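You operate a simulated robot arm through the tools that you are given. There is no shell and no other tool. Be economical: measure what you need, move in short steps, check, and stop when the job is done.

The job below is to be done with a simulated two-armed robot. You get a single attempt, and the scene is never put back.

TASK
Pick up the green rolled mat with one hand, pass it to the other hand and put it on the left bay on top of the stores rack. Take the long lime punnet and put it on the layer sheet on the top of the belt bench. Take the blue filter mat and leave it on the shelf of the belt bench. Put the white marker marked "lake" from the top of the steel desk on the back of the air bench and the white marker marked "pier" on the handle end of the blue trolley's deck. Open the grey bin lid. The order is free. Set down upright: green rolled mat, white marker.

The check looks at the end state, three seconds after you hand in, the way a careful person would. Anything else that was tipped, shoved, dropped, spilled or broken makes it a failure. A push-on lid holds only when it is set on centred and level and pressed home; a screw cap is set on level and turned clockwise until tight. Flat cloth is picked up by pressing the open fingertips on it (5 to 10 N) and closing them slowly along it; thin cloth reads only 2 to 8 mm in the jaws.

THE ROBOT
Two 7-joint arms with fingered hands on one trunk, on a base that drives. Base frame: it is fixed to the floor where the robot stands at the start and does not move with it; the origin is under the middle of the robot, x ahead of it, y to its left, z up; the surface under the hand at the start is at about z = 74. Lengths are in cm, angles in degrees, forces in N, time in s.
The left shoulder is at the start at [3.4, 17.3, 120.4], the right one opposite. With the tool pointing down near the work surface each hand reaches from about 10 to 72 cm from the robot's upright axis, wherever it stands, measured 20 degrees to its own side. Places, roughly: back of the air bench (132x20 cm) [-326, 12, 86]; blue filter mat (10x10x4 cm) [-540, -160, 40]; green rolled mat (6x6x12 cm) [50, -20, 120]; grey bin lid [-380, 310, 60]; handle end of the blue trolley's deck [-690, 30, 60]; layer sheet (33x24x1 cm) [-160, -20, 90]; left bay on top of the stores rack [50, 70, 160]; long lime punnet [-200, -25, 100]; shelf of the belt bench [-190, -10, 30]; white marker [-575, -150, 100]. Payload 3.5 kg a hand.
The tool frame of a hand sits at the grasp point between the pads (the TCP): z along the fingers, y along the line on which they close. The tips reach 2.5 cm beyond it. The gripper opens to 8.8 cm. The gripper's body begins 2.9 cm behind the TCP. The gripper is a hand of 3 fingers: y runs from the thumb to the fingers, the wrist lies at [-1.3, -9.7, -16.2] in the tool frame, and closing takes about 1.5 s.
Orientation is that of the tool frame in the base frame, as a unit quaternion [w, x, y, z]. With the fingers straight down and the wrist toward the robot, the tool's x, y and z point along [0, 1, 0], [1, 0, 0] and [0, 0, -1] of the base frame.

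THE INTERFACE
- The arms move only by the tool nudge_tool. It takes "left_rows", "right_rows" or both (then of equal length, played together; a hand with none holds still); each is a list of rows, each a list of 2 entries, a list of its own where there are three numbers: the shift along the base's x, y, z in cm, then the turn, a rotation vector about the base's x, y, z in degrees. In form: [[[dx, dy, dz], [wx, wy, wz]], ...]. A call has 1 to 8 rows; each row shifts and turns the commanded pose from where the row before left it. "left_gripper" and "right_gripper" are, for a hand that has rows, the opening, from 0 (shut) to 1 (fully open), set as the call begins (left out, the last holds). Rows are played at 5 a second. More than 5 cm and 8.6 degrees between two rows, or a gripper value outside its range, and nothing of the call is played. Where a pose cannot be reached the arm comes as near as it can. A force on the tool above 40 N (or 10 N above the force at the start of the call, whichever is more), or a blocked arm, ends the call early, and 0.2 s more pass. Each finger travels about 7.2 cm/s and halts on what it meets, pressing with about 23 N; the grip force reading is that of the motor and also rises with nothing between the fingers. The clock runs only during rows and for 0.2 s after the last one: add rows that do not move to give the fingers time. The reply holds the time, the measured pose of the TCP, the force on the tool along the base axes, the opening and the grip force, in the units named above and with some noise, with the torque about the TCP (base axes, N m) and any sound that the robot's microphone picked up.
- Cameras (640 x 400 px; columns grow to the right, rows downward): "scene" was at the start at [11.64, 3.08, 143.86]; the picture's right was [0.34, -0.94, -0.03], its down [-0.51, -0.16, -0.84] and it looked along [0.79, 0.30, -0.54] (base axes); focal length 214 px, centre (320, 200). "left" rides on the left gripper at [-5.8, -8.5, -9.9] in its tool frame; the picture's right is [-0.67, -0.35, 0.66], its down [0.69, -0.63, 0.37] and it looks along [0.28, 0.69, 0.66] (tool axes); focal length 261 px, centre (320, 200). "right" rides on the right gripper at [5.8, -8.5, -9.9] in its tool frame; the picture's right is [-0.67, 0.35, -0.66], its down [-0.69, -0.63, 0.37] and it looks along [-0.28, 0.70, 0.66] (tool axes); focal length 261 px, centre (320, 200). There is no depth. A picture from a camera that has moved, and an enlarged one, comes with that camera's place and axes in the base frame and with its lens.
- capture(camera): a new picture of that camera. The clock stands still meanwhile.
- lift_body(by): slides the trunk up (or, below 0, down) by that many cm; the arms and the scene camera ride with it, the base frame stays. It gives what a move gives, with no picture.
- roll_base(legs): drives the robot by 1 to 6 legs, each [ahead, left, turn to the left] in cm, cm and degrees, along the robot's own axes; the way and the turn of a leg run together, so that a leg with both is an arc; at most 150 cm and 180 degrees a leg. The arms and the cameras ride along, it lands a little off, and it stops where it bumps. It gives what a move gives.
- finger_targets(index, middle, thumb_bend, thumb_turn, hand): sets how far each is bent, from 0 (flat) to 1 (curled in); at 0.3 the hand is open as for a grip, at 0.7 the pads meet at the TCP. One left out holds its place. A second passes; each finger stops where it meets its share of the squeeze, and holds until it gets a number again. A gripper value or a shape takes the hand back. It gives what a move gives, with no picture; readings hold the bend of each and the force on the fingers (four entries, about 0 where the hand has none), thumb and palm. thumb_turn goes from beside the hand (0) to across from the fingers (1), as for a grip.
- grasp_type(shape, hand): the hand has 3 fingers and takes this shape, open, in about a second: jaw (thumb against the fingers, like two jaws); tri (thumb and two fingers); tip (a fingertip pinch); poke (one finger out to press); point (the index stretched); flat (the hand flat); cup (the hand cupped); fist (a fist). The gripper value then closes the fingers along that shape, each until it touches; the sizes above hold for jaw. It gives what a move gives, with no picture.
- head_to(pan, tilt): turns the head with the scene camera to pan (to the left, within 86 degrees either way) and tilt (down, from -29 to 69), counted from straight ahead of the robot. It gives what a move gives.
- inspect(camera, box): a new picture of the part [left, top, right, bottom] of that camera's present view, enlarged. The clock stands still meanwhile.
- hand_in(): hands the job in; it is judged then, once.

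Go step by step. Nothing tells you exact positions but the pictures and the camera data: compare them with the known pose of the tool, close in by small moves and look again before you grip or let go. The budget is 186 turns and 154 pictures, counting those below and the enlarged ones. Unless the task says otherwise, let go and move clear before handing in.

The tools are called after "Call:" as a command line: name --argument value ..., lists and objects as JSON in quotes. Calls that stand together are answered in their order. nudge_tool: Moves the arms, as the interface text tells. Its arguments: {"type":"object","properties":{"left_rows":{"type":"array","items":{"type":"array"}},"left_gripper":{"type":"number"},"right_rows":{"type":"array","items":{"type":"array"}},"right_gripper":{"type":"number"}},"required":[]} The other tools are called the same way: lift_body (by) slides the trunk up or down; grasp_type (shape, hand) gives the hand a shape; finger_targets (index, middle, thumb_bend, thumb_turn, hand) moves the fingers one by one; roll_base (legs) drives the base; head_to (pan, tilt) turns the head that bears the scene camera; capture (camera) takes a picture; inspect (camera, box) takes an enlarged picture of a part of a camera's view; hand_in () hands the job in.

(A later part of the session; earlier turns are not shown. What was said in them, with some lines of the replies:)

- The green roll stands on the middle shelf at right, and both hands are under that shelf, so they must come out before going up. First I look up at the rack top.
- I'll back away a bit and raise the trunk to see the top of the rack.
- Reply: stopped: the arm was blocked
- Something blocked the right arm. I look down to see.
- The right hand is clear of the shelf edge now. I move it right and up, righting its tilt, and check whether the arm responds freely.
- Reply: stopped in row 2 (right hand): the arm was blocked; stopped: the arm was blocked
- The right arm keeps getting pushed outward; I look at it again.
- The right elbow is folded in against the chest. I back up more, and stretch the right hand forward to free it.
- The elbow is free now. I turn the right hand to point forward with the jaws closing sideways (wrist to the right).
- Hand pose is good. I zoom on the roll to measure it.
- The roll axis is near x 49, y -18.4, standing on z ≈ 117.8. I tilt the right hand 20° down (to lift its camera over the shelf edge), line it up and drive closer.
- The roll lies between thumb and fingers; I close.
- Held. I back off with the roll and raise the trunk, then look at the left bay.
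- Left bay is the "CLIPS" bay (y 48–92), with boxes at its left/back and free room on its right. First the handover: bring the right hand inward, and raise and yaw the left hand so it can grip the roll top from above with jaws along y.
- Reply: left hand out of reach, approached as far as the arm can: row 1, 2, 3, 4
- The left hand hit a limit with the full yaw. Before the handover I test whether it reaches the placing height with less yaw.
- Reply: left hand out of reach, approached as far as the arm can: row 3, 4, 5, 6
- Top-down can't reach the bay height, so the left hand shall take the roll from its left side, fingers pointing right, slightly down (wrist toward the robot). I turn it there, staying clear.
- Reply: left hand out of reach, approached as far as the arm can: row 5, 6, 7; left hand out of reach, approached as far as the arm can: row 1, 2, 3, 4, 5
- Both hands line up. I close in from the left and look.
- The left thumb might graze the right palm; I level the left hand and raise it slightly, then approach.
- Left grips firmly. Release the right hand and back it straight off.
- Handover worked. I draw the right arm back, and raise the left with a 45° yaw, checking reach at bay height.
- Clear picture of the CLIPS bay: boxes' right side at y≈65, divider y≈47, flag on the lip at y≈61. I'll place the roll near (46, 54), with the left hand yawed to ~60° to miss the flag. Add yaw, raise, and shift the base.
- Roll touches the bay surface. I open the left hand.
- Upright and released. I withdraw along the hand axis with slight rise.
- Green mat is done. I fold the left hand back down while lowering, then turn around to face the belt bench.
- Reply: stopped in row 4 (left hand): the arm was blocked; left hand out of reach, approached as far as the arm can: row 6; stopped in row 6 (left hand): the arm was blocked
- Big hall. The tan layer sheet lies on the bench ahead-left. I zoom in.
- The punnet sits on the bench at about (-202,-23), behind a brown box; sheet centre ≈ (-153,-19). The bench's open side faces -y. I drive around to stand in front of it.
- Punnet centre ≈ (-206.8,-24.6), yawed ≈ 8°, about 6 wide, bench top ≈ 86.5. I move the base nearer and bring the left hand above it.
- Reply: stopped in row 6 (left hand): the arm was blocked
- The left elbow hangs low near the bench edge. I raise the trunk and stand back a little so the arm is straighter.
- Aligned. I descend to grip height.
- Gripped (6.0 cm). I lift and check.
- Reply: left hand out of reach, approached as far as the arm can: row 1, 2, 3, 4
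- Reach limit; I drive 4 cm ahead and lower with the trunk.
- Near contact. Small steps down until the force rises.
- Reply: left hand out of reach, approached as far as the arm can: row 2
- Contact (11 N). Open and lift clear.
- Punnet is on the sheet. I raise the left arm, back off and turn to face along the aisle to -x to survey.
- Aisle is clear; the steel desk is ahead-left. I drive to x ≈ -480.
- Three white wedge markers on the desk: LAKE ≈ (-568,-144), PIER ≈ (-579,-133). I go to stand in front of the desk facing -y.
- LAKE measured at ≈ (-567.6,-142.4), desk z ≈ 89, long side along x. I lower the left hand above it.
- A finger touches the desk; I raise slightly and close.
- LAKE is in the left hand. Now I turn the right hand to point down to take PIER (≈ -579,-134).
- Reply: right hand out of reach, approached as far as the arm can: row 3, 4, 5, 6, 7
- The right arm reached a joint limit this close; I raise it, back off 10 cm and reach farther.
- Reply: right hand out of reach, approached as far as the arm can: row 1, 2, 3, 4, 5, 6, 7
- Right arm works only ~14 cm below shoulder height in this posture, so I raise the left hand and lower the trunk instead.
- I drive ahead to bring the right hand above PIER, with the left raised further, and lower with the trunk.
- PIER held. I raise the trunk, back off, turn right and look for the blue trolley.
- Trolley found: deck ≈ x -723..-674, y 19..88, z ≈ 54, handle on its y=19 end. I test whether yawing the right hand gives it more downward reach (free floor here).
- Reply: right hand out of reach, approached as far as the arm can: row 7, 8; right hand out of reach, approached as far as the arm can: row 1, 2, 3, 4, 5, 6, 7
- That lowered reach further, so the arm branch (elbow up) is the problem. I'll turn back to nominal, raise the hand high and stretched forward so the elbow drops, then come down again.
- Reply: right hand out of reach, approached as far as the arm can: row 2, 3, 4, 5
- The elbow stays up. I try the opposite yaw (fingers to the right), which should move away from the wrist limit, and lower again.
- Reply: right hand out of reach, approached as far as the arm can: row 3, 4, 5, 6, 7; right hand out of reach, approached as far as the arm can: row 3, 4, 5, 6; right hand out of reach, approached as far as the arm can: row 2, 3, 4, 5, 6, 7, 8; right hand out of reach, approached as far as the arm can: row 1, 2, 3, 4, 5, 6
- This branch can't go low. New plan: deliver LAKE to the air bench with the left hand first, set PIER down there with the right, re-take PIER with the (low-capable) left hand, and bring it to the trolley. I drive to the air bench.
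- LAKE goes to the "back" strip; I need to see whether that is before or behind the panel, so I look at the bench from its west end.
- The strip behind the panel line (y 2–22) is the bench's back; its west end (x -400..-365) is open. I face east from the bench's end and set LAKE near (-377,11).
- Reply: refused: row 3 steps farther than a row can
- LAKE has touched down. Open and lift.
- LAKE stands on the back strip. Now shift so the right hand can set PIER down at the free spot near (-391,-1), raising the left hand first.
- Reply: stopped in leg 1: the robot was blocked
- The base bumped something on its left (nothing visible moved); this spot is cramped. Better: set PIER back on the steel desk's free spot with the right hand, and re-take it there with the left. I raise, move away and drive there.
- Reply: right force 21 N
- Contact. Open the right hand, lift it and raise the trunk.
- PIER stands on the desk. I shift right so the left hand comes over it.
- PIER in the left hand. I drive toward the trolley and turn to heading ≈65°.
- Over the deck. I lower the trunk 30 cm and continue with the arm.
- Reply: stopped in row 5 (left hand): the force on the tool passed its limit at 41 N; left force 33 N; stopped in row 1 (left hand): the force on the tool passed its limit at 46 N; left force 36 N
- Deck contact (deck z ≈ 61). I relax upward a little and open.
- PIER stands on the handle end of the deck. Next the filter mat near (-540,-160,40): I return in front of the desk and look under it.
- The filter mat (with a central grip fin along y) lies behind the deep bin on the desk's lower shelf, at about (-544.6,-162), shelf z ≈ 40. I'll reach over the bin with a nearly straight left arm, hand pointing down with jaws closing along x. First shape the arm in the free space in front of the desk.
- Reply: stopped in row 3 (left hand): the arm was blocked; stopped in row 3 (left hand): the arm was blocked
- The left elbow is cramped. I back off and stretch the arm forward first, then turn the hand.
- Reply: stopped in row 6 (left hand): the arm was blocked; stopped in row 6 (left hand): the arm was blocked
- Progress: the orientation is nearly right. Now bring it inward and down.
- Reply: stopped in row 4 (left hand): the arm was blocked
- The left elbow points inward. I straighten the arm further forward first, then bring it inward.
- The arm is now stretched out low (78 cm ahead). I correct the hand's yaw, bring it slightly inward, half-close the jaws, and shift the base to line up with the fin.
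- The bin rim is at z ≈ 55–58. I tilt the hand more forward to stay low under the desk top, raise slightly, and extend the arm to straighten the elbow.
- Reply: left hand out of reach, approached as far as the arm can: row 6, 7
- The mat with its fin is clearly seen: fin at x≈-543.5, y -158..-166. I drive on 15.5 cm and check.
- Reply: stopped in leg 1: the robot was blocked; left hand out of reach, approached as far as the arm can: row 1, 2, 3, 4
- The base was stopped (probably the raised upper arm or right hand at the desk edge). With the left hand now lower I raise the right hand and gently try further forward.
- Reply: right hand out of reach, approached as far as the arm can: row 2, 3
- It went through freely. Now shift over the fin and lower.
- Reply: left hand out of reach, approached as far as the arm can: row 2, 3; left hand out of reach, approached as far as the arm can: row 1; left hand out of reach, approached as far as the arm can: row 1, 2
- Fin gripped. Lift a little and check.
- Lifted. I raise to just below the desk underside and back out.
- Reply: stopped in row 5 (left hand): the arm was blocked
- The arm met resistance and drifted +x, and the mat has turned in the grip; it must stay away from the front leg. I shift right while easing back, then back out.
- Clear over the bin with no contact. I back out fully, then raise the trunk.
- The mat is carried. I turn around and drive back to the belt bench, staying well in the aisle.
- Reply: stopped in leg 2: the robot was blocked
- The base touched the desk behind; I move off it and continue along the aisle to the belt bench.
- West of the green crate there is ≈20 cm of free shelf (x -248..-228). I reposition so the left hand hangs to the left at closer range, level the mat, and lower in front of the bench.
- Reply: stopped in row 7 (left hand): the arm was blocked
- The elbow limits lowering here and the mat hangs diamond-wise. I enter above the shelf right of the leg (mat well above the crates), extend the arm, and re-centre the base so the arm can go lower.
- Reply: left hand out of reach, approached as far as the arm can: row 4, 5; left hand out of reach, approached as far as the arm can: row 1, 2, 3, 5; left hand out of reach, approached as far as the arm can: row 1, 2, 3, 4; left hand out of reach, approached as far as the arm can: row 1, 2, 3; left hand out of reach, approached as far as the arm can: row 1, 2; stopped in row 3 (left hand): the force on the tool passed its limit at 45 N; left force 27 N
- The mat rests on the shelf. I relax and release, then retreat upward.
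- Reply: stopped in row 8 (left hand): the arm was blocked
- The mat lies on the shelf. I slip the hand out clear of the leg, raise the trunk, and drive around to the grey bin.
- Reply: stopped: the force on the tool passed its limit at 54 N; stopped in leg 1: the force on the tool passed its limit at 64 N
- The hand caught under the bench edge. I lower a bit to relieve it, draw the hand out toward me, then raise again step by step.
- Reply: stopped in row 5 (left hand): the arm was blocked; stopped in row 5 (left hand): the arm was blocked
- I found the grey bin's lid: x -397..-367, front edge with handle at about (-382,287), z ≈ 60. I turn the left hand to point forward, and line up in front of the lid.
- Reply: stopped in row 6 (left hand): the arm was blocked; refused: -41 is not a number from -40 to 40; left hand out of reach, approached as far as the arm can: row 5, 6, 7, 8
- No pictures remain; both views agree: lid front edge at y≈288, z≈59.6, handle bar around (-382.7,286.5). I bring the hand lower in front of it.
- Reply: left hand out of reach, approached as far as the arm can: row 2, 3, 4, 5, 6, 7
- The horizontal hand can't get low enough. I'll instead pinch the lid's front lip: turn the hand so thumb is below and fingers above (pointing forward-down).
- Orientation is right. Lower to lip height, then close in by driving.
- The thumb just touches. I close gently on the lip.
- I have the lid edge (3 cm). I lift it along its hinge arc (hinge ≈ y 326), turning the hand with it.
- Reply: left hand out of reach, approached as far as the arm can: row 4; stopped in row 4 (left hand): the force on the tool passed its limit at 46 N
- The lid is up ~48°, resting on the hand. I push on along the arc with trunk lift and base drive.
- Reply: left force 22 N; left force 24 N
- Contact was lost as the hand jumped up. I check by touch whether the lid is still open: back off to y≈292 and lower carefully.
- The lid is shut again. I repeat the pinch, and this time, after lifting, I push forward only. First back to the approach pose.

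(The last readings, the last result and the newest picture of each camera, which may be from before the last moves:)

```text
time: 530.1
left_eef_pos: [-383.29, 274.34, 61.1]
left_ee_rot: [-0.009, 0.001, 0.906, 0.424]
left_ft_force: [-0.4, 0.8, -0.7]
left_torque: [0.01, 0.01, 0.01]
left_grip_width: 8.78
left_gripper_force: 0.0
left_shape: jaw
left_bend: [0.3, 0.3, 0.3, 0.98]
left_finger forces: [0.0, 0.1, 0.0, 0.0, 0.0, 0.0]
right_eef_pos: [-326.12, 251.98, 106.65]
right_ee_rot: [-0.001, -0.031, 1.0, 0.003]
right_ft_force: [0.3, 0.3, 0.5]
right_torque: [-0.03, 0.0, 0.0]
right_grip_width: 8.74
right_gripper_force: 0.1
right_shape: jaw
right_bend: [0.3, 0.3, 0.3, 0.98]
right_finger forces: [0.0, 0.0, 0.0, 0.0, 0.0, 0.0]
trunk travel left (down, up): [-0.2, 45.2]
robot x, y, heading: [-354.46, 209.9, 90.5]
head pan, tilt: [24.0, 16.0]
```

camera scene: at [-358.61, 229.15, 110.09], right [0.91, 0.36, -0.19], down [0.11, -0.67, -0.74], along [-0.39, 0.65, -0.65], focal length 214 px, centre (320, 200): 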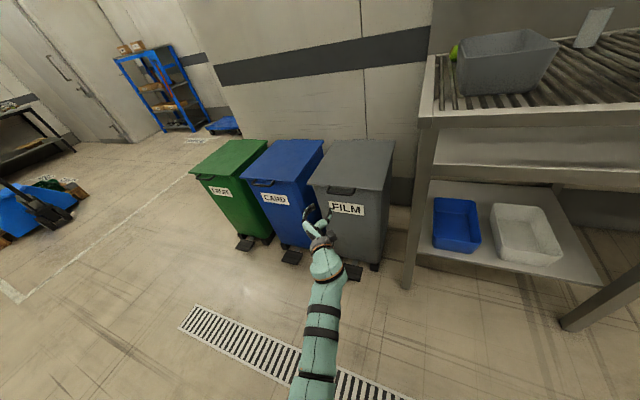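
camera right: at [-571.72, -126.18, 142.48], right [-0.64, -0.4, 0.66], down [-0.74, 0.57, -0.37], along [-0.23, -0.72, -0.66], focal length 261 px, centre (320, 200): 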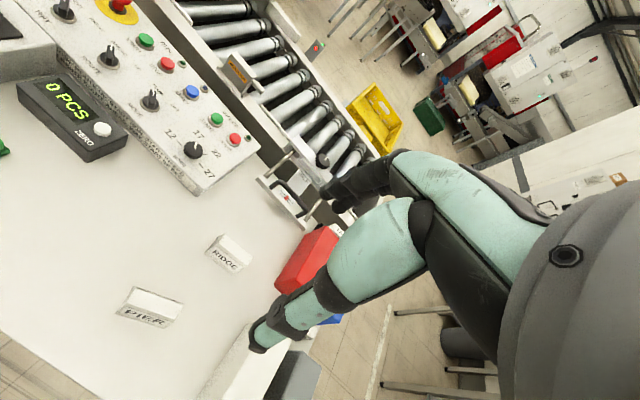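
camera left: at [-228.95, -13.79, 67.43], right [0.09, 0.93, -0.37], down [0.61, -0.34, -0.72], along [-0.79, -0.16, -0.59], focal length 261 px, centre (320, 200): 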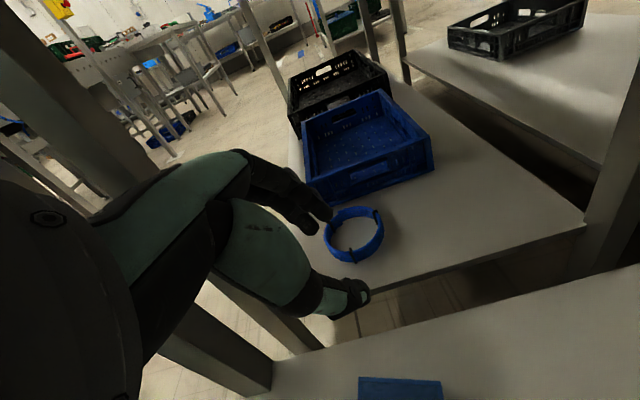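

Call:
roll_base --legs '[[3, 0, 0]]'

Call:
nudge_tool --left_rows '[[[0, 2, 0], [0, 0, 0]], [[0, 2, 0], [0, 0, 0]], [[0, 2, -0.2], [0, 0, 0]], [[0, 1.5, -0.4], [0, 0, 0]], [[0, 1.5, -0.5], [0, 0, 0]], [[0, 1.4, -0.5], [0, 0, 0]]]'

Call:
nudge_tool --left_rows '[[[0, 0, 0], [0, 0, 0]], [[0, 0, 0], [0, 0, 0]], [[0, 0, 0], [0, 0, 0]], [[0, 0, 0], [0, 0, 0]], [[0, 0, 0], [0, 0, 0]], [[0, 0, 0], [0, 0, 0]], [[0, 0, 0], [0, 0, 0]]]' --left_gripper 0

```text
time: 530.9
left_eef_pos: [-383.32, 277.46, 61.01]
left_ee_rot: [-0.011, 0.0, 0.906, 0.423]
left_ft_force: [-0.4, 0.8, -0.4]
left_torque: [0.01, 0.01, 0.01]
left_grip_width: 8.73
left_gripper_force: 0.1
left_shape: jaw
left_bend: [0.3, 0.3, 0.3, 0.98]
left_finger forces: [0.1, 0.1, 0.1, 0.0, 0.0, 0.0]
right_eef_pos: [-326.24, 255.04, 106.62]
right_ee_rot: [-0.001, -0.031, 1.0, 0.003]
right_ft_force: [-0.1, 0.7, -1.0]
right_torque: [-0.05, -0.03, 0.01]
right_grip_width: 8.79
right_gripper_force: 0.1
right_shape: jaw
right_bend: [0.3, 0.3, 0.3, 0.98]
right_finger forces: [0.0, 0.0, 0.0, 0.1, 0.0, 0.0]
trunk travel left (down, up): [-0.2, 45.2]
robot x, y, heading: [-354.54, 212.8, 90.3]
head pan, tilt: [24.0, 16.0]
```

```text
time: 532.3
left_eef_pos: [-383.33, 287.77, 59.53]
left_ee_rot: [-0.01, 0.001, 0.906, 0.424]
left_ft_force: [1.0, -0.5, 1.1]
left_torque: [-0.01, -0.01, 0.01]
left_grip_width: 8.77
left_gripper_force: 0.0
left_shape: jaw
left_bend: [0.3, 0.3, 0.3, 0.98]
left_finger forces: [0.0, 0.0, 0.0, 0.0, 0.2, 0.0]
right_eef_pos: [-326.25, 255.02, 106.66]
right_ee_rot: [-0.002, -0.031, 1.0, 0.003]
right_ft_force: [0.2, 0.3, -0.4]
right_torque: [-0.02, 0.02, -0.02]
right_grip_width: 8.8
right_gripper_force: 0.0
right_shape: jaw
right_bend: [0.3, 0.3, 0.3, 0.98]
right_finger forces: [0.0, 0.0, 0.0, 0.0, 0.0, 0.1]
trunk travel left (down, up): [-0.2, 45.2]
robot x, y, heading: [-354.46, 213.07, 90.2]
head pan, tilt: [24.0, 16.0]
```

```text
time: 533.9
left_eef_pos: [-383.34, 287.66, 59.74]
left_ee_rot: [-0.01, 0.001, 0.905, 0.425]
left_ft_force: [-0.2, -2.9, 8.5]
left_torque: [3.25, 0.22, 0.08]
left_grip_width: 3.06
left_gripper_force: 22.9
left_shape: jaw
left_bend: [0.5, 0.53, 0.73, 0.99]
left_finger forces: [25.8, 29.1, 0.1, 0.0, 40.1, 0.1]
right_eef_pos: [-326.24, 254.86, 106.73]
right_ee_rot: [-0.001, -0.032, 0.999, 0.004]
right_ft_force: [-0.1, -0.7, -0.5]
right_torque: [0.0, 0.01, -0.01]
right_grip_width: 8.79
right_gripper_force: 0.0
right_shape: jaw
right_bend: [0.3, 0.3, 0.3, 0.98]
right_finger forces: [0.0, 0.0, 0.0, 0.1, 0.1, 0.0]
trunk travel left (down, up): [-0.2, 45.2]
robot x, y, heading: [-354.47, 213.07, 90.4]
head pan, tilt: [24.0, 16.0]
```

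Same firm grip. Lift along the arc again.

Call:
nudge_tool --left_rows '[[[0, 0.2, 4], [-6, 0, 0]], [[0, 0.6, 4], [-6, 0, 0]], [[0, 1.1, 3.9], [-6, 0, 0]], [[0, 1.4, 3.7], [-6, 0, 0]]]'

Call:
nudge_tool --left_rows '[[[0, 1.8, 3.6], [-6, 0, 0]], [[0, 2.2, 3.4], [-6, 0, 0]], [[0, 2.4, 3.1], [-6, 0, 0]]]'

```text
time: 534.9
left_eef_pos: [-383.09, 291.44, 74.88]
left_ee_rot: [-0.009, 0.003, 0.974, 0.225]
left_ft_force: [-2.8, 11.6, -0.6]
left_torque: [1.48, 0.04, -0.06]
left_grip_width: 2.48
left_gripper_force: 22.7
left_shape: jaw
left_bend: [0.57, 0.59, 0.73, 1.0]
left_finger forces: [15.2, 14.4, 0.0, 0.0, 23.6, 0.0]
right_eef_pos: [-326.34, 255.27, 106.6]
right_ee_rot: [0.0, -0.031, 1.0, 0.002]
right_ft_force: [-0.6, -0.2, -0.5]
right_torque: [-0.01, 0.0, 0.0]
right_grip_width: 8.79
right_gripper_force: 0.1
right_shape: jaw
right_bend: [0.3, 0.3, 0.3, 0.98]
right_finger forces: [0.1, 0.0, 0.0, 0.0, 0.1, 0.0]
trunk travel left (down, up): [-0.2, 45.2]
robot x, y, heading: [-354.93, 212.66, 90.7]
head pan, tilt: [24.0, 16.0]
```

```text
time: 535.7
left_eef_pos: [-383.15, 297.54, 85.07]
left_ee_rot: [-0.01, 0.005, 0.997, 0.071]
left_ft_force: [0.4, 1.0, -2.3]
left_torque: [-0.02, -0.01, 0.02]
left_grip_width: 1.58
left_gripper_force: 23.0
left_shape: jaw
left_bend: [0.73, 0.73, 0.79, 1.0]
left_finger forces: [0.0, 0.0, 0.1, 0.0, 0.0, 0.0]
right_eef_pos: [-326.22, 254.94, 106.64]
right_ee_rot: [0.0, -0.032, 0.999, 0.004]
right_ft_force: [0.4, 0.1, 0.8]
right_torque: [-0.02, 0.02, -0.01]
right_grip_width: 8.8
right_gripper_force: 0.1
right_shape: jaw
right_bend: [0.3, 0.3, 0.3, 0.98]
right_finger forces: [0.1, 0.0, 0.1, 0.0, 0.1, 0.0]
trunk travel left (down, up): [-0.2, 45.2]
robot x, y, heading: [-354.64, 212.98, 90.7]
head pan, tilt: [24.0, 16.0]
```

It slipped off: forces showed my arc was too wide. I return to the approach pose and repeat with a tighter arc, smaller steps and force checks.

Call:
nudge_tool --left_rows '[[[0, -4, 0], [6, 0, 0]], [[0, -4, 0], [6, 0, 0]], [[0, -4, -2], [6, 0, 0]], [[0, -4, -3], [6, 0, 0]], [[0, -4, -3], [6, 0, 0]], [[0, 0, -3], [6, 0, 0]], [[0, 0, -3], [6, 0, 0]]]' --left_gripper 1

Call:
nudge_tool --left_rows '[[[0, 0, -3], [0, 0, 0]], [[0, 0, -3], [0, 0, 0]], [[0, 0, -3], [0, 0, 0]], [[0, 0, 0], [0, 0, 0]]]'

```text
time: 537.3
left_eef_pos: [-383.47, 277.38, 71.16]
left_ee_rot: [-0.011, 0.0, 0.905, 0.425]
left_ft_force: [-0.4, -0.6, -1.2]
left_torque: [-0.02, 0.0, 0.05]
left_grip_width: 8.77
left_gripper_force: 0.0
left_shape: jaw
left_bend: [0.3, 0.3, 0.3, 0.98]
left_finger forces: [0.0, 0.1, 0.1, 0.1, 0.0, 0.1]
right_eef_pos: [-326.16, 254.96, 106.65]
right_ee_rot: [0.0, -0.03, 1.0, 0.003]
right_ft_force: [0.0, -0.7, 0.7]
right_torque: [0.02, -0.02, 0.02]
right_grip_width: 8.78
right_gripper_force: 0.0
right_shape: jaw
right_bend: [0.3, 0.3, 0.3, 0.98]
right_finger forces: [0.0, 0.0, 0.0, 0.1, 0.0, 0.0]
trunk travel left (down, up): [-0.2, 45.2]
robot x, y, heading: [-354.88, 212.98, 90.5]
head pan, tilt: [24.0, 16.0]
```

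```text
time: 538.3
left_eef_pos: [-383.46, 277.44, 62.24]
left_ee_rot: [-0.01, 0.0, 0.906, 0.424]
left_ft_force: [-1.0, 0.2, 0.3]
left_torque: [0.0, 0.01, 0.07]
left_grip_width: 8.76
left_gripper_force: 0.1
left_shape: jaw
left_bend: [0.3, 0.3, 0.3, 0.98]
left_finger forces: [0.0, 0.0, 0.0, 0.0, 0.0, 0.0]
right_eef_pos: [-326.38, 255.09, 106.69]
right_ee_rot: [-0.002, -0.032, 0.999, 0.002]
right_ft_force: [-0.5, -0.6, -0.6]
right_torque: [0.01, -0.04, 0.02]
right_grip_width: 8.76
right_gripper_force: 0.1
right_shape: jaw
right_bend: [0.3, 0.3, 0.3, 0.98]
right_finger forces: [0.1, 0.0, 0.0, 0.0, 0.0, 0.0]
trunk travel left (down, up): [-0.2, 45.2]
robot x, y, heading: [-354.58, 212.73, 90.4]
head pan, tilt: [24.0, 16.0]
```

Call:
nudge_tool --left_rows '[[[0, 2, -0.3], [0, 0, 0]], [[0, 2, -0.5], [0, 0, 0]], [[0, 2, -0.5], [0, 0, 0]], [[0, 2, -0.5], [0, 0, 0]], [[0, 1.5, -0.5], [0, 0, 0]], [[0, 1.5, -0.4], [0, 0, 0]]]'

Call:
nudge_tool --left_rows '[[[0, 0, 0], [0, 0, 0]], [[0, 0, 0], [0, 0, 0]], [[0, 0, 0], [0, 0, 0]], [[0, 0, 0], [0, 0, 0]], [[0, 0, 0], [0, 0, 0]], [[0, 0, 0], [0, 0, 0]], [[0, 0, 0], [0, 0, 0]]]' --left_gripper 0

Call:
nudge_tool --left_rows '[[[0, 0.1, 2.3], [-4, 0, 0]], [[0, 0.25, 2.3], [-4, 0, 0]], [[0, 0.4, 2.3], [-4, 0, 0]], [[0, 0, 0], [0, 0, 0]]]'

```text
time: 539.7
left_eef_pos: [-383.3, 288.35, 59.84]
left_ee_rot: [-0.011, 0.0, 0.905, 0.425]
left_ft_force: [1.4, -17.4, 1.8]
left_torque: [-0.22, -0.02, -0.04]
left_grip_width: 8.78
left_gripper_force: 0.2
left_shape: jaw
left_bend: [0.3, 0.3, 0.3, 0.97]
left_finger forces: [0.0, 0.0, 0.0, 0.1, 16.3, 0.1]
right_eef_pos: [-326.32, 254.59, 106.86]
right_ee_rot: [-0.002, -0.032, 0.999, 0.005]
right_ft_force: [0.6, 0.1, 0.1]
right_torque: [0.02, 0.01, 0.02]
right_grip_width: 8.78
right_gripper_force: 0.2
right_shape: jaw
right_bend: [0.3, 0.3, 0.3, 0.98]
right_finger forces: [0.0, 0.0, 0.1, 0.0, 0.1, 0.0]
trunk travel left (down, up): [-0.2, 45.2]
robot x, y, heading: [-354.67, 212.57, 90.2]
head pan, tilt: [24.0, 16.0]
```

```text
time: 541.3
left_eef_pos: [-383.13, 288.36, 59.98]
left_ee_rot: [-0.01, 0.001, 0.904, 0.427]
left_ft_force: [-0.2, -20.4, 11.8]
left_torque: [3.75, 0.31, 0.03]
left_grip_width: 2.94
left_gripper_force: 22.9
left_shape: jaw
left_bend: [0.56, 0.56, 0.72, 0.98]
left_finger forces: [30.1, 35.1, 0.0, 0.0, 50.0, 0.0]
right_eef_pos: [-326.18, 254.45, 106.81]
right_ee_rot: [-0.001, -0.031, 0.999, 0.005]
right_ft_force: [0.1, -0.4, -0.9]
right_torque: [-0.04, 0.0, 0.01]
right_grip_width: 8.79
right_gripper_force: 0.1
right_shape: jaw
right_bend: [0.3, 0.3, 0.3, 0.98]
right_finger forces: [0.1, 0.1, 0.0, 0.1, 0.0, 0.0]
trunk travel left (down, up): [-0.2, 45.2]
robot x, y, heading: [-354.34, 212.97, 90.4]
head pan, tilt: [24.0, 16.0]
```

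```text
time: 542.3
left_eef_pos: [-383.3, 289.29, 66.67]
left_ee_rot: [-0.009, 0.002, 0.944, 0.329]
left_ft_force: [-1.6, -4.3, 8.6]
left_torque: [3.01, 0.16, -0.01]
left_grip_width: 2.74
left_gripper_force: 23.0
left_shape: jaw
left_bend: [0.56, 0.57, 0.72, 0.99]
left_finger forces: [28.7, 22.6, 0.0, 0.0, 41.1, 0.0]
right_eef_pos: [-326.23, 254.8, 106.81]
right_ee_rot: [-0.001, -0.032, 0.999, 0.004]
right_ft_force: [0.3, 0.4, 0.3]
right_torque: [-0.02, -0.01, 0.02]
right_grip_width: 8.79
right_gripper_force: 0.0
right_shape: jaw
right_bend: [0.3, 0.3, 0.3, 0.98]
right_finger forces: [0.0, 0.0, 0.0, 0.0, 0.0, 0.0]
trunk travel left (down, up): [-0.2, 45.2]
robot x, y, heading: [-354.57, 213.39, 90.3]
head pan, tilt: [24.0, 16.0]
```

Call:
nudge_tool --left_rows '[[[0, 0.6, 2.4], [-4, 0, 0]], [[0, 0.8, 2.4], [-4, 0, 0]], [[0, 1, 2.35], [-4, 0, 0]], [[0, 0, 0], [0, 0, 0]]]'

```text
time: 543.3
left_eef_pos: [-383.29, 291.87, 73.42]
left_ee_rot: [-0.009, 0.003, 0.974, 0.226]
left_ft_force: [0.8, 8.3, 1.3]
left_torque: [2.27, 0.08, 0.0]
left_grip_width: 2.66
left_gripper_force: 23.0
left_shape: jaw
left_bend: [0.56, 0.57, 0.71, 0.99]
left_finger forces: [22.8, 17.3, 0.0, 0.1, 33.8, 0.0]
right_eef_pos: [-326.26, 254.99, 106.56]
right_ee_rot: [-0.001, -0.031, 1.0, 0.003]
right_ft_force: [0.0, -1.2, 0.2]
right_torque: [-0.01, 0.01, 0.01]
right_grip_width: 8.79
right_gripper_force: 0.1
right_shape: jaw
right_bend: [0.3, 0.3, 0.3, 0.98]
right_finger forces: [0.0, 0.1, 0.0, 0.0, 0.0, 0.0]
trunk travel left (down, up): [-0.2, 45.2]
robot x, y, heading: [-354.31, 213.24, 90.6]
head pan, tilt: [24.0, 16.0]
```

Call:
nudge_tool --left_rows '[[[0, 1.8, 2], [-4, 0, 0]], [[0, 1.9, 2], [-4, 0, 0]], [[0, 2, 1.9], [-4, 0, 0]], [[0, 0, 0], [0, 0, 0]]]'

```text
time: 544.3
left_eef_pos: [-383.21, 296.77, 80.13]
left_ee_rot: [-0.01, 0.004, 0.992, 0.127]
left_ft_force: [0.2, -15.7, 20.4]
left_torque: [1.97, 0.07, 0.0]
left_grip_width: 2.63
left_gripper_force: 22.7
left_shape: jaw
left_bend: [0.6, 0.6, 0.71, 0.99]
left_finger forces: [24.2, 18.8, 0.1, 0.0, 46.3, 0.1]
right_eef_pos: [-326.2, 254.39, 106.92]
right_ee_rot: [0.0, -0.031, 0.999, 0.007]
right_ft_force: [0.6, -0.5, 0.2]
right_torque: [0.04, 0.0, -0.01]
right_grip_width: 8.79
right_gripper_force: 0.2
right_shape: jaw
right_bend: [0.3, 0.3, 0.3, 0.98]
right_finger forces: [0.1, 0.0, 0.0, 0.0, 0.0, 0.0]
trunk travel left (down, up): [-0.2, 45.2]
robot x, y, heading: [-354.86, 213.09, 90.4]
head pan, tilt: [24.0, 16.0]
```

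Now the lid is at ~36°. Its underside faces me, so I loosen the grip with the thumb under it and push forward with the base.

Call:
nudge_tool --left_rows '[[[0, 0.8, 1], [0, 0, 0]], [[0, 1, 0], [0, 0, 0]], [[0, 1, 0], [0, 0, 0]]]' --left_gripper 0.5

Call:
roll_base --legs '[[7, 0, 0]]'

```text
time: 545.1
left_eef_pos: [-383.27, 299.67, 80.99]
left_ee_rot: [-0.01, 0.004, 0.992, 0.126]
left_ft_force: [1.7, -19.8, 15.9]
left_torque: [-0.32, 0.01, 0.05]
left_grip_width: 4.69
left_gripper_force: 0.0
left_shape: jaw
left_bend: [0.74, 0.45, 0.7, 1.0]
left_finger forces: [0.0, 0.1, 0.0, 0.0, 21.5, 0.0]
right_eef_pos: [-326.21, 254.53, 106.84]
right_ee_rot: [-0.002, -0.032, 0.999, 0.006]
right_ft_force: [0.4, -0.2, -0.8]
right_torque: [0.0, 0.04, 0.04]
right_grip_width: 8.79
right_gripper_force: 0.1
right_shape: jaw
right_bend: [0.3, 0.3, 0.3, 0.98]
right_finger forces: [0.0, 0.0, 0.1, 0.0, 0.0, 0.0]
trunk travel left (down, up): [-0.2, 45.2]
robot x, y, heading: [-354.92, 213.08, 90.3]
head pan, tilt: [24.0, 16.0]
```

```text
time: 546.2
left_eef_pos: [-383.25, 306.88, 81.0]
left_ee_rot: [-0.01, 0.004, 0.992, 0.126]
left_ft_force: [2.0, -15.1, 14.2]
left_torque: [-0.23, 0.02, 0.05]
left_grip_width: 4.65
left_gripper_force: 0.0
left_shape: jaw
left_bend: [0.74, 0.45, 0.7, 1.0]
left_finger forces: [0.1, 0.0, 0.1, 0.0, 17.0, 0.1]
right_eef_pos: [-326.24, 261.64, 106.92]
right_ee_rot: [-0.001, -0.031, 0.999, 0.006]
right_ft_force: [0.1, 1.2, 0.1]
right_torque: [0.03, 0.02, 0.0]
right_grip_width: 8.79
right_gripper_force: 0.0
right_shape: jaw
right_bend: [0.3, 0.3, 0.3, 0.98]
right_finger forces: [0.0, 0.0, 0.0, 0.0, 0.0, 0.0]
trunk travel left (down, up): [-0.2, 45.2]
robot x, y, heading: [-354.42, 220.3, 90.7]
head pan, tilt: [24.0, 16.0]
```

The thumb carries the lid (17 N). I pull the right hand back a bit from the sink table and keep driving forward.

Call:
nudge_tool --right_rows '[[[0, -3, 1], [0, 0, 0]], [[0, -3, 1], [0, 0, 0]], [[0, -3, 1], [0, 0, 0]]]'

Call:
roll_base --legs '[[8, 0, 0]]'

Call:
roll_base --legs '[[6, 0, 0]]'

```text
time: 547.0
left_eef_pos: [-383.29, 306.78, 81.34]
left_ee_rot: [-0.01, 0.003, 0.992, 0.128]
left_ft_force: [-1.6, -15.0, 21.8]
left_torque: [2.01, 0.04, -0.12]
left_grip_width: 3.54
left_gripper_force: 23.2
left_shape: jaw
left_bend: [0.74, 0.46, 0.87, 1.0]
left_finger forces: [18.0, 15.7, 0.1, 0.1, 42.2, 0.1]
right_eef_pos: [-326.04, 260.26, 105.06]
right_ee_rot: [-0.002, -0.031, 0.999, 0.006]
right_ft_force: [0.1, 0.1, 0.1]
right_torque: [0.01, -0.01, -0.01]
right_grip_width: 8.79
right_gripper_force: 0.0
right_shape: jaw
right_bend: [0.3, 0.3, 0.3, 0.98]
right_finger forces: [0.0, 0.0, 0.1, 0.0, 0.1, 0.0]
right hand out of reach, approached as far as the arm can: row 1, 2, 3
trunk travel left (down, up): [-0.2, 45.2]
robot x, y, heading: [-354.17, 220.2, 90.3]
head pan, tilt: [24.0, 16.0]
```

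```text
time: 548.0
left_eef_pos: [-383.29, 315.02, 80.95]
left_ee_rot: [-0.009, 0.004, 0.992, 0.126]
left_ft_force: [-0.1, -8.9, 17.5]
left_torque: [1.58, 0.01, -0.1]
left_grip_width: 3.31
left_gripper_force: 22.6
left_shape: jaw
left_bend: [0.74, 0.48, 0.87, 1.0]
left_finger forces: [15.6, 12.7, 0.1, 0.1, 36.5, 0.0]
right_eef_pos: [-326.14, 268.37, 104.95]
right_ee_rot: [-0.001, -0.031, 1.0, 0.006]
right_ft_force: [0.9, 0.1, 1.0]
right_torque: [0.0, -0.01, 0.0]
right_grip_width: 8.79
right_gripper_force: 0.0
right_shape: jaw
right_bend: [0.3, 0.3, 0.3, 0.98]
right_finger forces: [0.0, 0.0, 0.1, 0.1, 0.1, 0.1]
trunk travel left (down, up): [-0.2, 45.2]
robot x, y, heading: [-354.65, 228.29, 90.1]
head pan, tilt: [24.0, 16.0]
```

```text
time: 549.0
left_eef_pos: [-383.38, 318.51, 82.32]
left_ee_rot: [-0.007, 0.003, 0.99, 0.14]
left_ft_force: [2.6, -15.5, 22.5]
left_torque: [1.03, -0.01, -0.11]
left_grip_width: 2.95
left_gripper_force: 23.3
left_shape: jaw
left_bend: [0.74, 0.52, 0.85, 1.0]
left_finger forces: [13.3, 9.5, 0.0, 0.0, 35.4, 0.0]
right_eef_pos: [-326.1, 271.94, 104.97]
right_ee_rot: [-0.001, -0.032, 0.999, 0.005]
right_ft_force: [0.1, 0.5, 0.4]
right_torque: [0.0, 0.0, 0.01]
right_grip_width: 8.78
right_gripper_force: 0.0
right_shape: jaw
right_bend: [0.3, 0.3, 0.3, 0.98]
right_finger forces: [0.0, 0.1, 0.1, 0.0, 0.0, 0.1]
trunk travel left (down, up): [-0.2, 45.2]
robot x, y, heading: [-354.79, 231.78, 90.4]
head pan, tilt: [24.0, 16.0]
stopped in leg 1: the force on the tool passed its limit at 70 N (the readings are from after the stop); the commanded pose is now the measured one
```

The grip re-closed and bound. I open it again and push on with the arm.

Call:
nudge_tool --left_rows '[[[0, 0.5, 0], [0, 0, 0]], [[0, 0.5, 0], [0, 0, 0]], [[0, 0.5, 0], [0, 0, 0]], [[0, 0, 0], [0, 0, 0]]]' --left_gripper 0.6

Call:
roll_base --legs '[[5, 0, 0]]'

```text
time: 549.6
left_eef_pos: [-383.4, 319.4, 82.72]
left_ee_rot: [-0.009, 0.003, 0.99, 0.142]
left_ft_force: [2.0, -21.1, 26.7]
left_torque: [-0.28, -0.11, -0.1]
left_grip_width: 5.34
left_gripper_force: 0.0
left_shape: jaw
left_bend: [0.29, 0.41, 0.65, 0.99]
left_finger forces: [0.0, 0.0, 0.0, 0.1, 32.1, 0.0]
right_eef_pos: [-326.09, 271.78, 105.09]
right_ee_rot: [-0.001, -0.032, 0.999, 0.007]
right_ft_force: [-0.9, -0.2, -0.5]
right_torque: [0.01, -0.01, 0.0]
right_grip_width: 8.78
right_gripper_force: 0.1
right_shape: jaw
right_bend: [0.3, 0.3, 0.3, 0.98]
right_finger forces: [0.0, 0.0, 0.0, 0.1, 0.1, 0.0]
trunk travel left (down, up): [-0.2, 45.2]
robot x, y, heading: [-354.83, 231.41, 90.6]
head pan, tilt: [24.0, 16.0]
stopped in row 3 (left hand): the force on the tool passed its limit at 42 N (the readings are from after the stop); the commanded pose is now the measured one
```

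```text
time: 550.4
left_eef_pos: [-383.41, 320.88, 83.73]
left_ee_rot: [-0.005, 0.003, 0.989, 0.15]
left_ft_force: [1.6, -23.4, 31.3]
left_torque: [-0.41, -0.15, -0.13]
left_grip_width: 5.34
left_gripper_force: 0.0
left_shape: jaw
left_bend: [0.29, 0.41, 0.65, 0.99]
left_finger forces: [0.1, 0.0, 0.0, 0.1, 35.7, 0.0]
right_eef_pos: [-326.2, 273.21, 105.15]
right_ee_rot: [-0.001, -0.033, 0.999, 0.008]
right_ft_force: [-0.2, 0.6, 0.1]
right_torque: [0.02, 0.04, 0.03]
right_grip_width: 8.75
right_gripper_force: 0.1
right_shape: jaw
right_bend: [0.3, 0.3, 0.3, 0.98]
right_finger forces: [0.0, 0.0, 0.0, 0.0, 0.1, 0.0]
trunk travel left (down, up): [-0.2, 45.2]
robot x, y, heading: [-354.44, 233.12, 90.7]
head pan, tilt: [24.0, 16.0]
stopped in leg 1: the force on the tool passed its limit at 57 N (the readings are from after the stop); the commanded pose is now the measured one
```

The thumb is jamming radially against the lip. I follow the arc upward instead, relieving the push.

Call:
nudge_tool --left_rows '[[[0, -1.5, 1.5], [0, 0, 0]], [[0, -0.5, 2], [-3, 0, 0]], [[0, 0, 2], [-3, 0, 0]], [[0, 0, 0], [0, 0, 0]]]'

```text
time: 551.4
left_eef_pos: [-383.49, 319.1, 89.93]
left_ee_rot: [-0.004, 0.001, 0.994, 0.106]
left_ft_force: [0.6, -7.3, 32.1]
left_torque: [-0.35, -0.03, -0.08]
left_grip_width: 5.27
left_gripper_force: 0.0
left_shape: jaw
left_bend: [0.29, 0.41, 0.65, 1.0]
left_finger forces: [0.0, 0.0, 0.0, 0.1, 12.1, 29.6]
right_eef_pos: [-326.31, 273.51, 105.13]
right_ee_rot: [-0.001, -0.032, 0.999, 0.006]
right_ft_force: [-1.3, -0.3, 0.2]
right_torque: [0.02, -0.04, -0.03]
right_grip_width: 8.8
right_gripper_force: 0.1
right_shape: jaw
right_bend: [0.3, 0.3, 0.3, 0.98]
right_finger forces: [0.0, 0.0, 0.0, 0.1, 0.1, 0.1]
trunk travel left (down, up): [-0.2, 45.2]
robot x, y, heading: [-354.81, 233.05, 90.5]
head pan, tilt: [24.0, 16.0]
stopped in row 4 (left hand): the force on the tool passed its limit at 65 N (the readings are from after the stop); the commanded pose is now the measured one
```

The palm sits on the lid's edge – the lid is nearly vertical, straddled by the hand. I raise the hand to free it, then push forward.

Call:
nudge_tool --left_rows '[[[0, 0, 2.5], [0, 0, 0]], [[0, 0, 2.5], [0, 0, 0]], [[0, 0, 0], [0, 0, 0]]]'

Call:
nudge_tool --left_rows '[[[0, 1.5, 0.3], [0, 0, 0]], [[0, 1.5, 0.2], [0, 0, 0]], [[0, 1.5, 0], [0, 0, 0]], [[0, 0, 0], [0, 0, 0]]]'

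```text
time: 552.2
left_eef_pos: [-383.53, 319.71, 93.4]
left_ee_rot: [-0.005, 0.001, 0.995, 0.096]
left_ft_force: [0.4, 0.5, 0.4]
left_torque: [0.0, -0.01, -0.01]
left_grip_width: 5.27
left_gripper_force: 0.0
left_shape: jaw
left_bend: [0.29, 0.41, 0.65, 1.0]
left_finger forces: [0.1, 0.0, 0.0, 0.0, 0.0, 0.0]
right_eef_pos: [-326.4, 274.33, 104.75]
right_ee_rot: [0.0, -0.032, 0.999, 0.002]
right_ft_force: [0.5, -0.1, -0.5]
right_torque: [-0.03, -0.02, 0.0]
right_grip_width: 8.82
right_gripper_force: 0.1
right_shape: jaw
right_bend: [0.3, 0.3, 0.3, 0.98]
right_finger forces: [0.0, 0.0, 0.0, 0.0, 0.0, 0.0]
trunk travel left (down, up): [-0.2, 45.2]
robot x, y, heading: [-354.75, 233.12, 90.6]
head pan, tilt: [24.0, 16.0]
```

```text
time: 553.2
left_eef_pos: [-383.91, 319.75, 93.51]
left_ee_rot: [-0.004, 0.002, 0.995, 0.098]
left_ft_force: [0.2, -0.9, 0.2]
left_torque: [0.02, 0.02, -0.01]
left_grip_width: 5.24
left_gripper_force: 0.1
left_shape: jaw
left_bend: [0.29, 0.41, 0.65, 1.0]
left_finger forces: [0.0, 0.0, 0.1, 0.1, 0.1, 0.0]
left hand out of reach, approached as far as the arm can: row 1, 2, 3
right_eef_pos: [-326.38, 274.07, 104.84]
right_ee_rot: [-0.001, -0.032, 0.999, 0.003]
right_ft_force: [-1.2, -0.5, 0.6]
right_torque: [-0.02, 0.0, -0.01]
right_grip_width: 8.78
right_gripper_force: 0.1
right_shape: jaw
right_bend: [0.3, 0.3, 0.3, 0.98]
right_finger forces: [0.0, 0.1, 0.0, 0.0, 0.0, 0.1]
trunk travel left (down, up): [-0.2, 45.2]
robot x, y, heading: [-354.86, 233.18, 90.6]
head pan, tilt: [24.0, 16.0]
```

Call:
roll_base --legs '[[6, 0, 0]]'

```text
time: 554.2
left_eef_pos: [-384.03, 325.67, 93.44]
left_ee_rot: [-0.004, 0.002, 0.995, 0.097]
left_ft_force: [-0.3, 0.0, 0.0]
left_torque: [0.01, 0.01, 0.01]
left_grip_width: 5.27
left_gripper_force: 0.2
left_shape: jaw
left_bend: [0.29, 0.41, 0.64, 1.0]
left_finger forces: [0.5, 0.0, 0.1, 0.0, 0.0, 0.0]
right_eef_pos: [-326.45, 280.12, 104.82]
right_ee_rot: [-0.001, -0.033, 0.999, 0.002]
right_ft_force: [-0.5, 1.0, 0.1]
right_torque: [-0.04, 0.0, -0.01]
right_grip_width: 8.81
right_gripper_force: 0.1
right_shape: jaw
right_bend: [0.3, 0.3, 0.3, 0.98]
right_finger forces: [0.1, 0.0, 0.1, 0.0, 0.0, 0.0]
trunk travel left (down, up): [-0.2, 45.2]
robot x, y, heading: [-354.84, 238.86, 90.7]
head pan, tilt: [24.0, 16.0]
```

Almost no contact. I rise clear of the lid edge, back off, and probe down inside the bin to feel whether the lid is open.

Call:
lift_body --by 9

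Call:
roll_base --legs '[[-19, 0, 0]]'

Call:
nudge_tool --left_rows '[[[0, 0, -4], [0, 0, 0]], [[0, 0, -4], [0, 0, 0]], [[0, 0, -4], [0, 0, 0]], [[0, 0, -4], [0, 0, 0]], [[0, 0, -4], [0, 0, 0]]]' --left_gripper 0.2

```text
time: 555.4
left_eef_pos: [-383.79, 318.84, 117.59]
left_ee_rot: [-0.005, 0.002, 0.982, 0.187]
left_ft_force: [0.2, 0.8, 0.1]
left_torque: [0.0, -0.02, 0.02]
left_grip_width: 5.32
left_gripper_force: 0.1
left_shape: jaw
left_bend: [0.29, 0.4, 0.64, 1.0]
left_finger forces: [0.1, 0.1, 0.0, 0.1, 0.0, 0.0]
right_eef_pos: [-326.49, 280.13, 113.73]
right_ee_rot: [0.0, -0.033, 0.999, 0.001]
right_ft_force: [-0.5, 0.4, 0.4]
right_torque: [0.04, 0.06, 0.02]
right_grip_width: 8.78
right_gripper_force: 0.1
right_shape: jaw
right_bend: [0.3, 0.3, 0.3, 0.98]
right_finger forces: [0.0, 0.0, 0.0, 0.1, 0.0, 0.0]
trunk travel left (down, up): [-9.2, 36.2]
robot x, y, heading: [-354.76, 239.16, 90.6]
head pan, tilt: [24.0, 16.0]
```

```text
time: 557.0
left_eef_pos: [-383.44, 299.77, 117.77]
left_ee_rot: [-0.005, 0.003, 0.982, 0.187]
left_ft_force: [0.4, 0.2, 1.2]
left_torque: [0.02, -0.02, -0.06]
left_grip_width: 5.33
left_gripper_force: 0.1
left_shape: jaw
left_bend: [0.29, 0.4, 0.64, 1.0]
left_finger forces: [0.0, 0.0, 0.0, 0.1, 0.0, 0.0]
right_eef_pos: [-326.22, 260.89, 113.84]
right_ee_rot: [0.0, -0.032, 0.999, 0.003]
right_ft_force: [-0.2, -0.6, 0.2]
right_torque: [0.0, 0.01, -0.03]
right_grip_width: 8.78
right_gripper_force: 0.1
right_shape: jaw
right_bend: [0.3, 0.3, 0.3, 0.98]
right_finger forces: [0.1, 0.1, 0.1, 0.0, 0.1, 0.1]
trunk travel left (down, up): [-9.2, 36.2]
robot x, y, heading: [-354.35, 220.29, 90.7]
head pan, tilt: [24.0, 16.0]
```

```text
time: 558.2
left_eef_pos: [-384.38, 305.96, 99.98]
left_ee_rot: [-0.004, 0.003, 0.983, 0.185]
left_ft_force: [-1.1, -0.3, -1.0]
left_torque: [0.0, -0.01, 0.0]
left_grip_width: 1.78
left_gripper_force: 0.2
left_shape: jaw
left_bend: [0.73, 0.59, 0.74, 1.0]
left_finger forces: [0.0, 0.1, 0.0, 0.0, 0.0, 0.0]
left hand out of reach, approached as far as the arm can: row 1, 2, 3, 4, 5
right_eef_pos: [-326.22, 261.05, 113.83]
right_ee_rot: [0.0, -0.031, 1.0, 0.002]
right_ft_force: [0.1, -0.3, -0.3]
right_torque: [0.03, 0.01, -0.02]
right_grip_width: 8.77
right_gripper_force: 0.1
right_shape: jaw
right_bend: [0.3, 0.3, 0.3, 0.98]
right_finger forces: [0.0, 0.1, 0.1, 0.0, 0.0, 0.1]
trunk travel left (down, up): [-9.2, 36.2]
robot x, y, heading: [-354.56, 220.06, 90.4]
head pan, tilt: [24.0, 16.0]
```

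Call:
roll_base --legs '[[-6, 0, 0]]'

Call:
lift_body --by -9

Call:
nudge_tool --left_rows '[[[0, -0.5, -4], [0, 0, 0]], [[0, -0.5, -4], [0, 0, 0]], [[0, -0.5, -4], [0, 0, 0]], [[0, -0.5, -4], [0, 0, 0]], [[0, -0.5, -4], [0, 0, 0]], [[0, -0.5, -3], [0, 0, 0]]]'

```text
time: 559.1
left_eef_pos: [-384.31, 299.94, 100.07]
left_ee_rot: [-0.006, 0.003, 0.982, 0.187]
left_ft_force: [-0.4, 0.1, -0.4]
left_torque: [0.02, 0.0, 0.02]
left_grip_width: 1.76
left_gripper_force: 0.1
left_shape: jaw
left_bend: [0.73, 0.59, 0.74, 1.0]
left_finger forces: [0.0, 0.0, 0.0, 0.0, 0.0, 0.0]
right_eef_pos: [-326.18, 255.03, 113.79]
right_ee_rot: [0.0, -0.031, 1.0, 0.002]
right_ft_force: [-0.9, -0.2, 0.4]
right_torque: [-0.02, -0.02, -0.01]
right_grip_width: 8.77
right_gripper_force: 0.0
right_shape: jaw
right_bend: [0.3, 0.3, 0.3, 0.98]
right_finger forces: [0.0, 0.1, 0.0, 0.0, 0.0, 0.0]
trunk travel left (down, up): [-9.2, 36.2]
robot x, y, heading: [-354.58, 214.09, 90.5]
head pan, tilt: [24.0, 16.0]
```

```text
time: 560.4
left_eef_pos: [-384.19, 303.57, 74.6]
left_ee_rot: [-0.004, 0.002, 0.995, 0.095]
left_ft_force: [0.8, 0.2, 0.3]
left_torque: [-0.03, 0.01, -0.02]
left_grip_width: 1.79
left_gripper_force: 0.1
left_shape: jaw
left_bend: [0.73, 0.59, 0.74, 1.0]
left_finger forces: [0.0, 0.0, 0.1, 0.1, 0.0, 0.0]
right_eef_pos: [-326.17, 254.95, 104.88]
right_ee_rot: [0.0, -0.031, 1.0, 0.004]
right_ft_force: [-0.2, -0.1, -0.1]
right_torque: [-0.03, 0.03, -0.02]
right_grip_width: 8.78
right_gripper_force: 0.1
right_shape: jaw
right_bend: [0.3, 0.3, 0.3, 0.98]
right_finger forces: [0.1, 0.1, 0.0, 0.0, 0.0, 0.1]
trunk travel left (down, up): [-0.2, 45.2]
robot x, y, heading: [-354.44, 214.31, 90.5]
head pan, tilt: [24.0, 16.0]
```

```text
time: 561.8
left_eef_pos: [-384.0, 299.45, 51.6]
left_ee_rot: [-0.004, 0.002, 0.996, 0.094]
left_ft_force: [1.1, 0.6, -0.3]
left_torque: [0.02, -0.02, 0.01]
left_grip_width: 1.78
left_gripper_force: 0.0
left_shape: jaw
left_bend: [0.73, 0.59, 0.74, 1.0]
left_finger forces: [0.0, 0.0, 0.1, 0.0, 0.0, 0.0]
left hand out of reach, approached as far as the arm can: row 1, 4, 5, 6
right_eef_pos: [-326.1, 255.07, 104.82]
right_ee_rot: [-0.001, -0.031, 1.0, 0.002]
right_ft_force: [0.0, -0.7, 0.4]
right_torque: [0.02, -0.04, 0.01]
right_grip_width: 8.79
right_gripper_force: 0.1
right_shape: jaw
right_bend: [0.3, 0.3, 0.3, 0.98]
right_finger forces: [0.0, 0.1, 0.1, 0.0, 0.0, 0.1]
trunk travel left (down, up): [-0.2, 45.2]
robot x, y, heading: [-354.27, 214.07, 90.5]
head pan, tilt: [24.0, 16.0]
```

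The hand went 8 cm below rim level without touching anything: the lid is open. I withdraw straight up and back away.

Call:
nudge_tool --left_rows '[[[0, 0, 4], [0, 0, 0]], [[0, 0, 4], [0, 0, 0]], [[0, 0, 4], [0, 0, 0]], [[0, 0, 4], [0, 0, 0]], [[0, 0, 4], [0, 0, 0]], [[0, 0, 4], [0, 0, 0]]]'

Call:
roll_base --legs '[[-45, 0, 0]]'

```text
time: 563.2
left_eef_pos: [-384.67, 303.66, 74.84]
left_ee_rot: [-0.004, 0.003, 0.996, 0.094]
left_ft_force: [0.3, -0.3, 0.5]
left_torque: [0.0, -0.02, -0.01]
left_grip_width: 1.78
left_gripper_force: 0.0
left_shape: jaw
left_bend: [0.73, 0.59, 0.74, 1.0]
left_finger forces: [0.1, 0.0, 0.0, 0.0, 0.1, 0.0]
left hand out of reach, approached as far as the arm can: row 1, 2, 3, 4, 6
right_eef_pos: [-326.11, 254.9, 104.9]
right_ee_rot: [-0.001, -0.032, 0.999, 0.003]
right_ft_force: [0.1, 0.4, 0.2]
right_torque: [-0.02, -0.01, 0.05]
right_grip_width: 8.8
right_gripper_force: 0.0
right_shape: jaw
right_bend: [0.3, 0.3, 0.3, 0.98]
right_finger forces: [0.0, 0.0, 0.0, 0.1, 0.1, 0.0]
trunk travel left (down, up): [-0.2, 45.2]
robot x, y, heading: [-354.17, 214.23, 90.4]
head pan, tilt: [24.0, 16.0]
```

```text
time: 565.9
left_eef_pos: [-383.77, 258.2, 74.77]
left_ee_rot: [-0.003, 0.006, 0.996, 0.094]
left_ft_force: [-0.3, 0.5, 0.5]
left_torque: [0.01, 0.0, 0.0]
left_grip_width: 1.75
left_gripper_force: 0.1
left_shape: jaw
left_bend: [0.73, 0.59, 0.74, 1.0]
left_finger forces: [0.0, 0.0, 0.0, 0.1, 0.0, 0.0]
right_eef_pos: [-325.67, 209.55, 104.78]
right_ee_rot: [-0.001, -0.029, 1.0, 0.003]
right_ft_force: [-0.4, 0.0, 0.5]
right_torque: [0.03, -0.01, 0.01]
right_grip_width: 8.78
right_gripper_force: 0.1
right_shape: jaw
right_bend: [0.3, 0.3, 0.3, 0.98]
right_finger forces: [0.1, 0.1, 0.1, 0.0, 0.0, 0.1]
trunk travel left (down, up): [-0.2, 45.2]
robot x, y, heading: [-354.32, 169.07, 90.2]
head pan, tilt: [24.0, 16.0]
```

All six jobs appear done and the hands are clear of everything, so I hand in.

Call:
hand_in

```text
The job is handed in.
```

I handed the job in with all six parts done as far as I could tell, but I used up the pictures before the end, so the bin lid was checked only by touch.

| Part | Result | How I checked |
|---|---|---|
| Green rolled mat | Passed from the right hand to the left, standing upright in the left (CLIPS) bay on top of the stores rack | Seen in a picture |
| Long lime punnet | On the layer sheet on the belt bench | Seen in a picture |
| Blue filter mat | On the shelf of the belt bench, west of the green crate | Seen in a picture |
| "Lake" marker | Upright on the back strip of the air bench, at its west end | Seen in a picture |
| "Pier" marker | Upright on the handle end of the blue trolley's deck | Seen in a picture |
| Grey bin lid | Open | By touch: the hand went about 8 cm below the rim with nothing in the way |

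- **Bumps:** The base bumped something beside the air bench's west end and backed into the steel desk. The left hand caught under the front edge of the belt bench. I saw nothing move, but I did not look at the desk again after backing into it.
- **Bin:** The lid fell shut twice before it stayed open, and I pushed on it with up to about 70 N. I had no picture left to check whether the bin itself moved.
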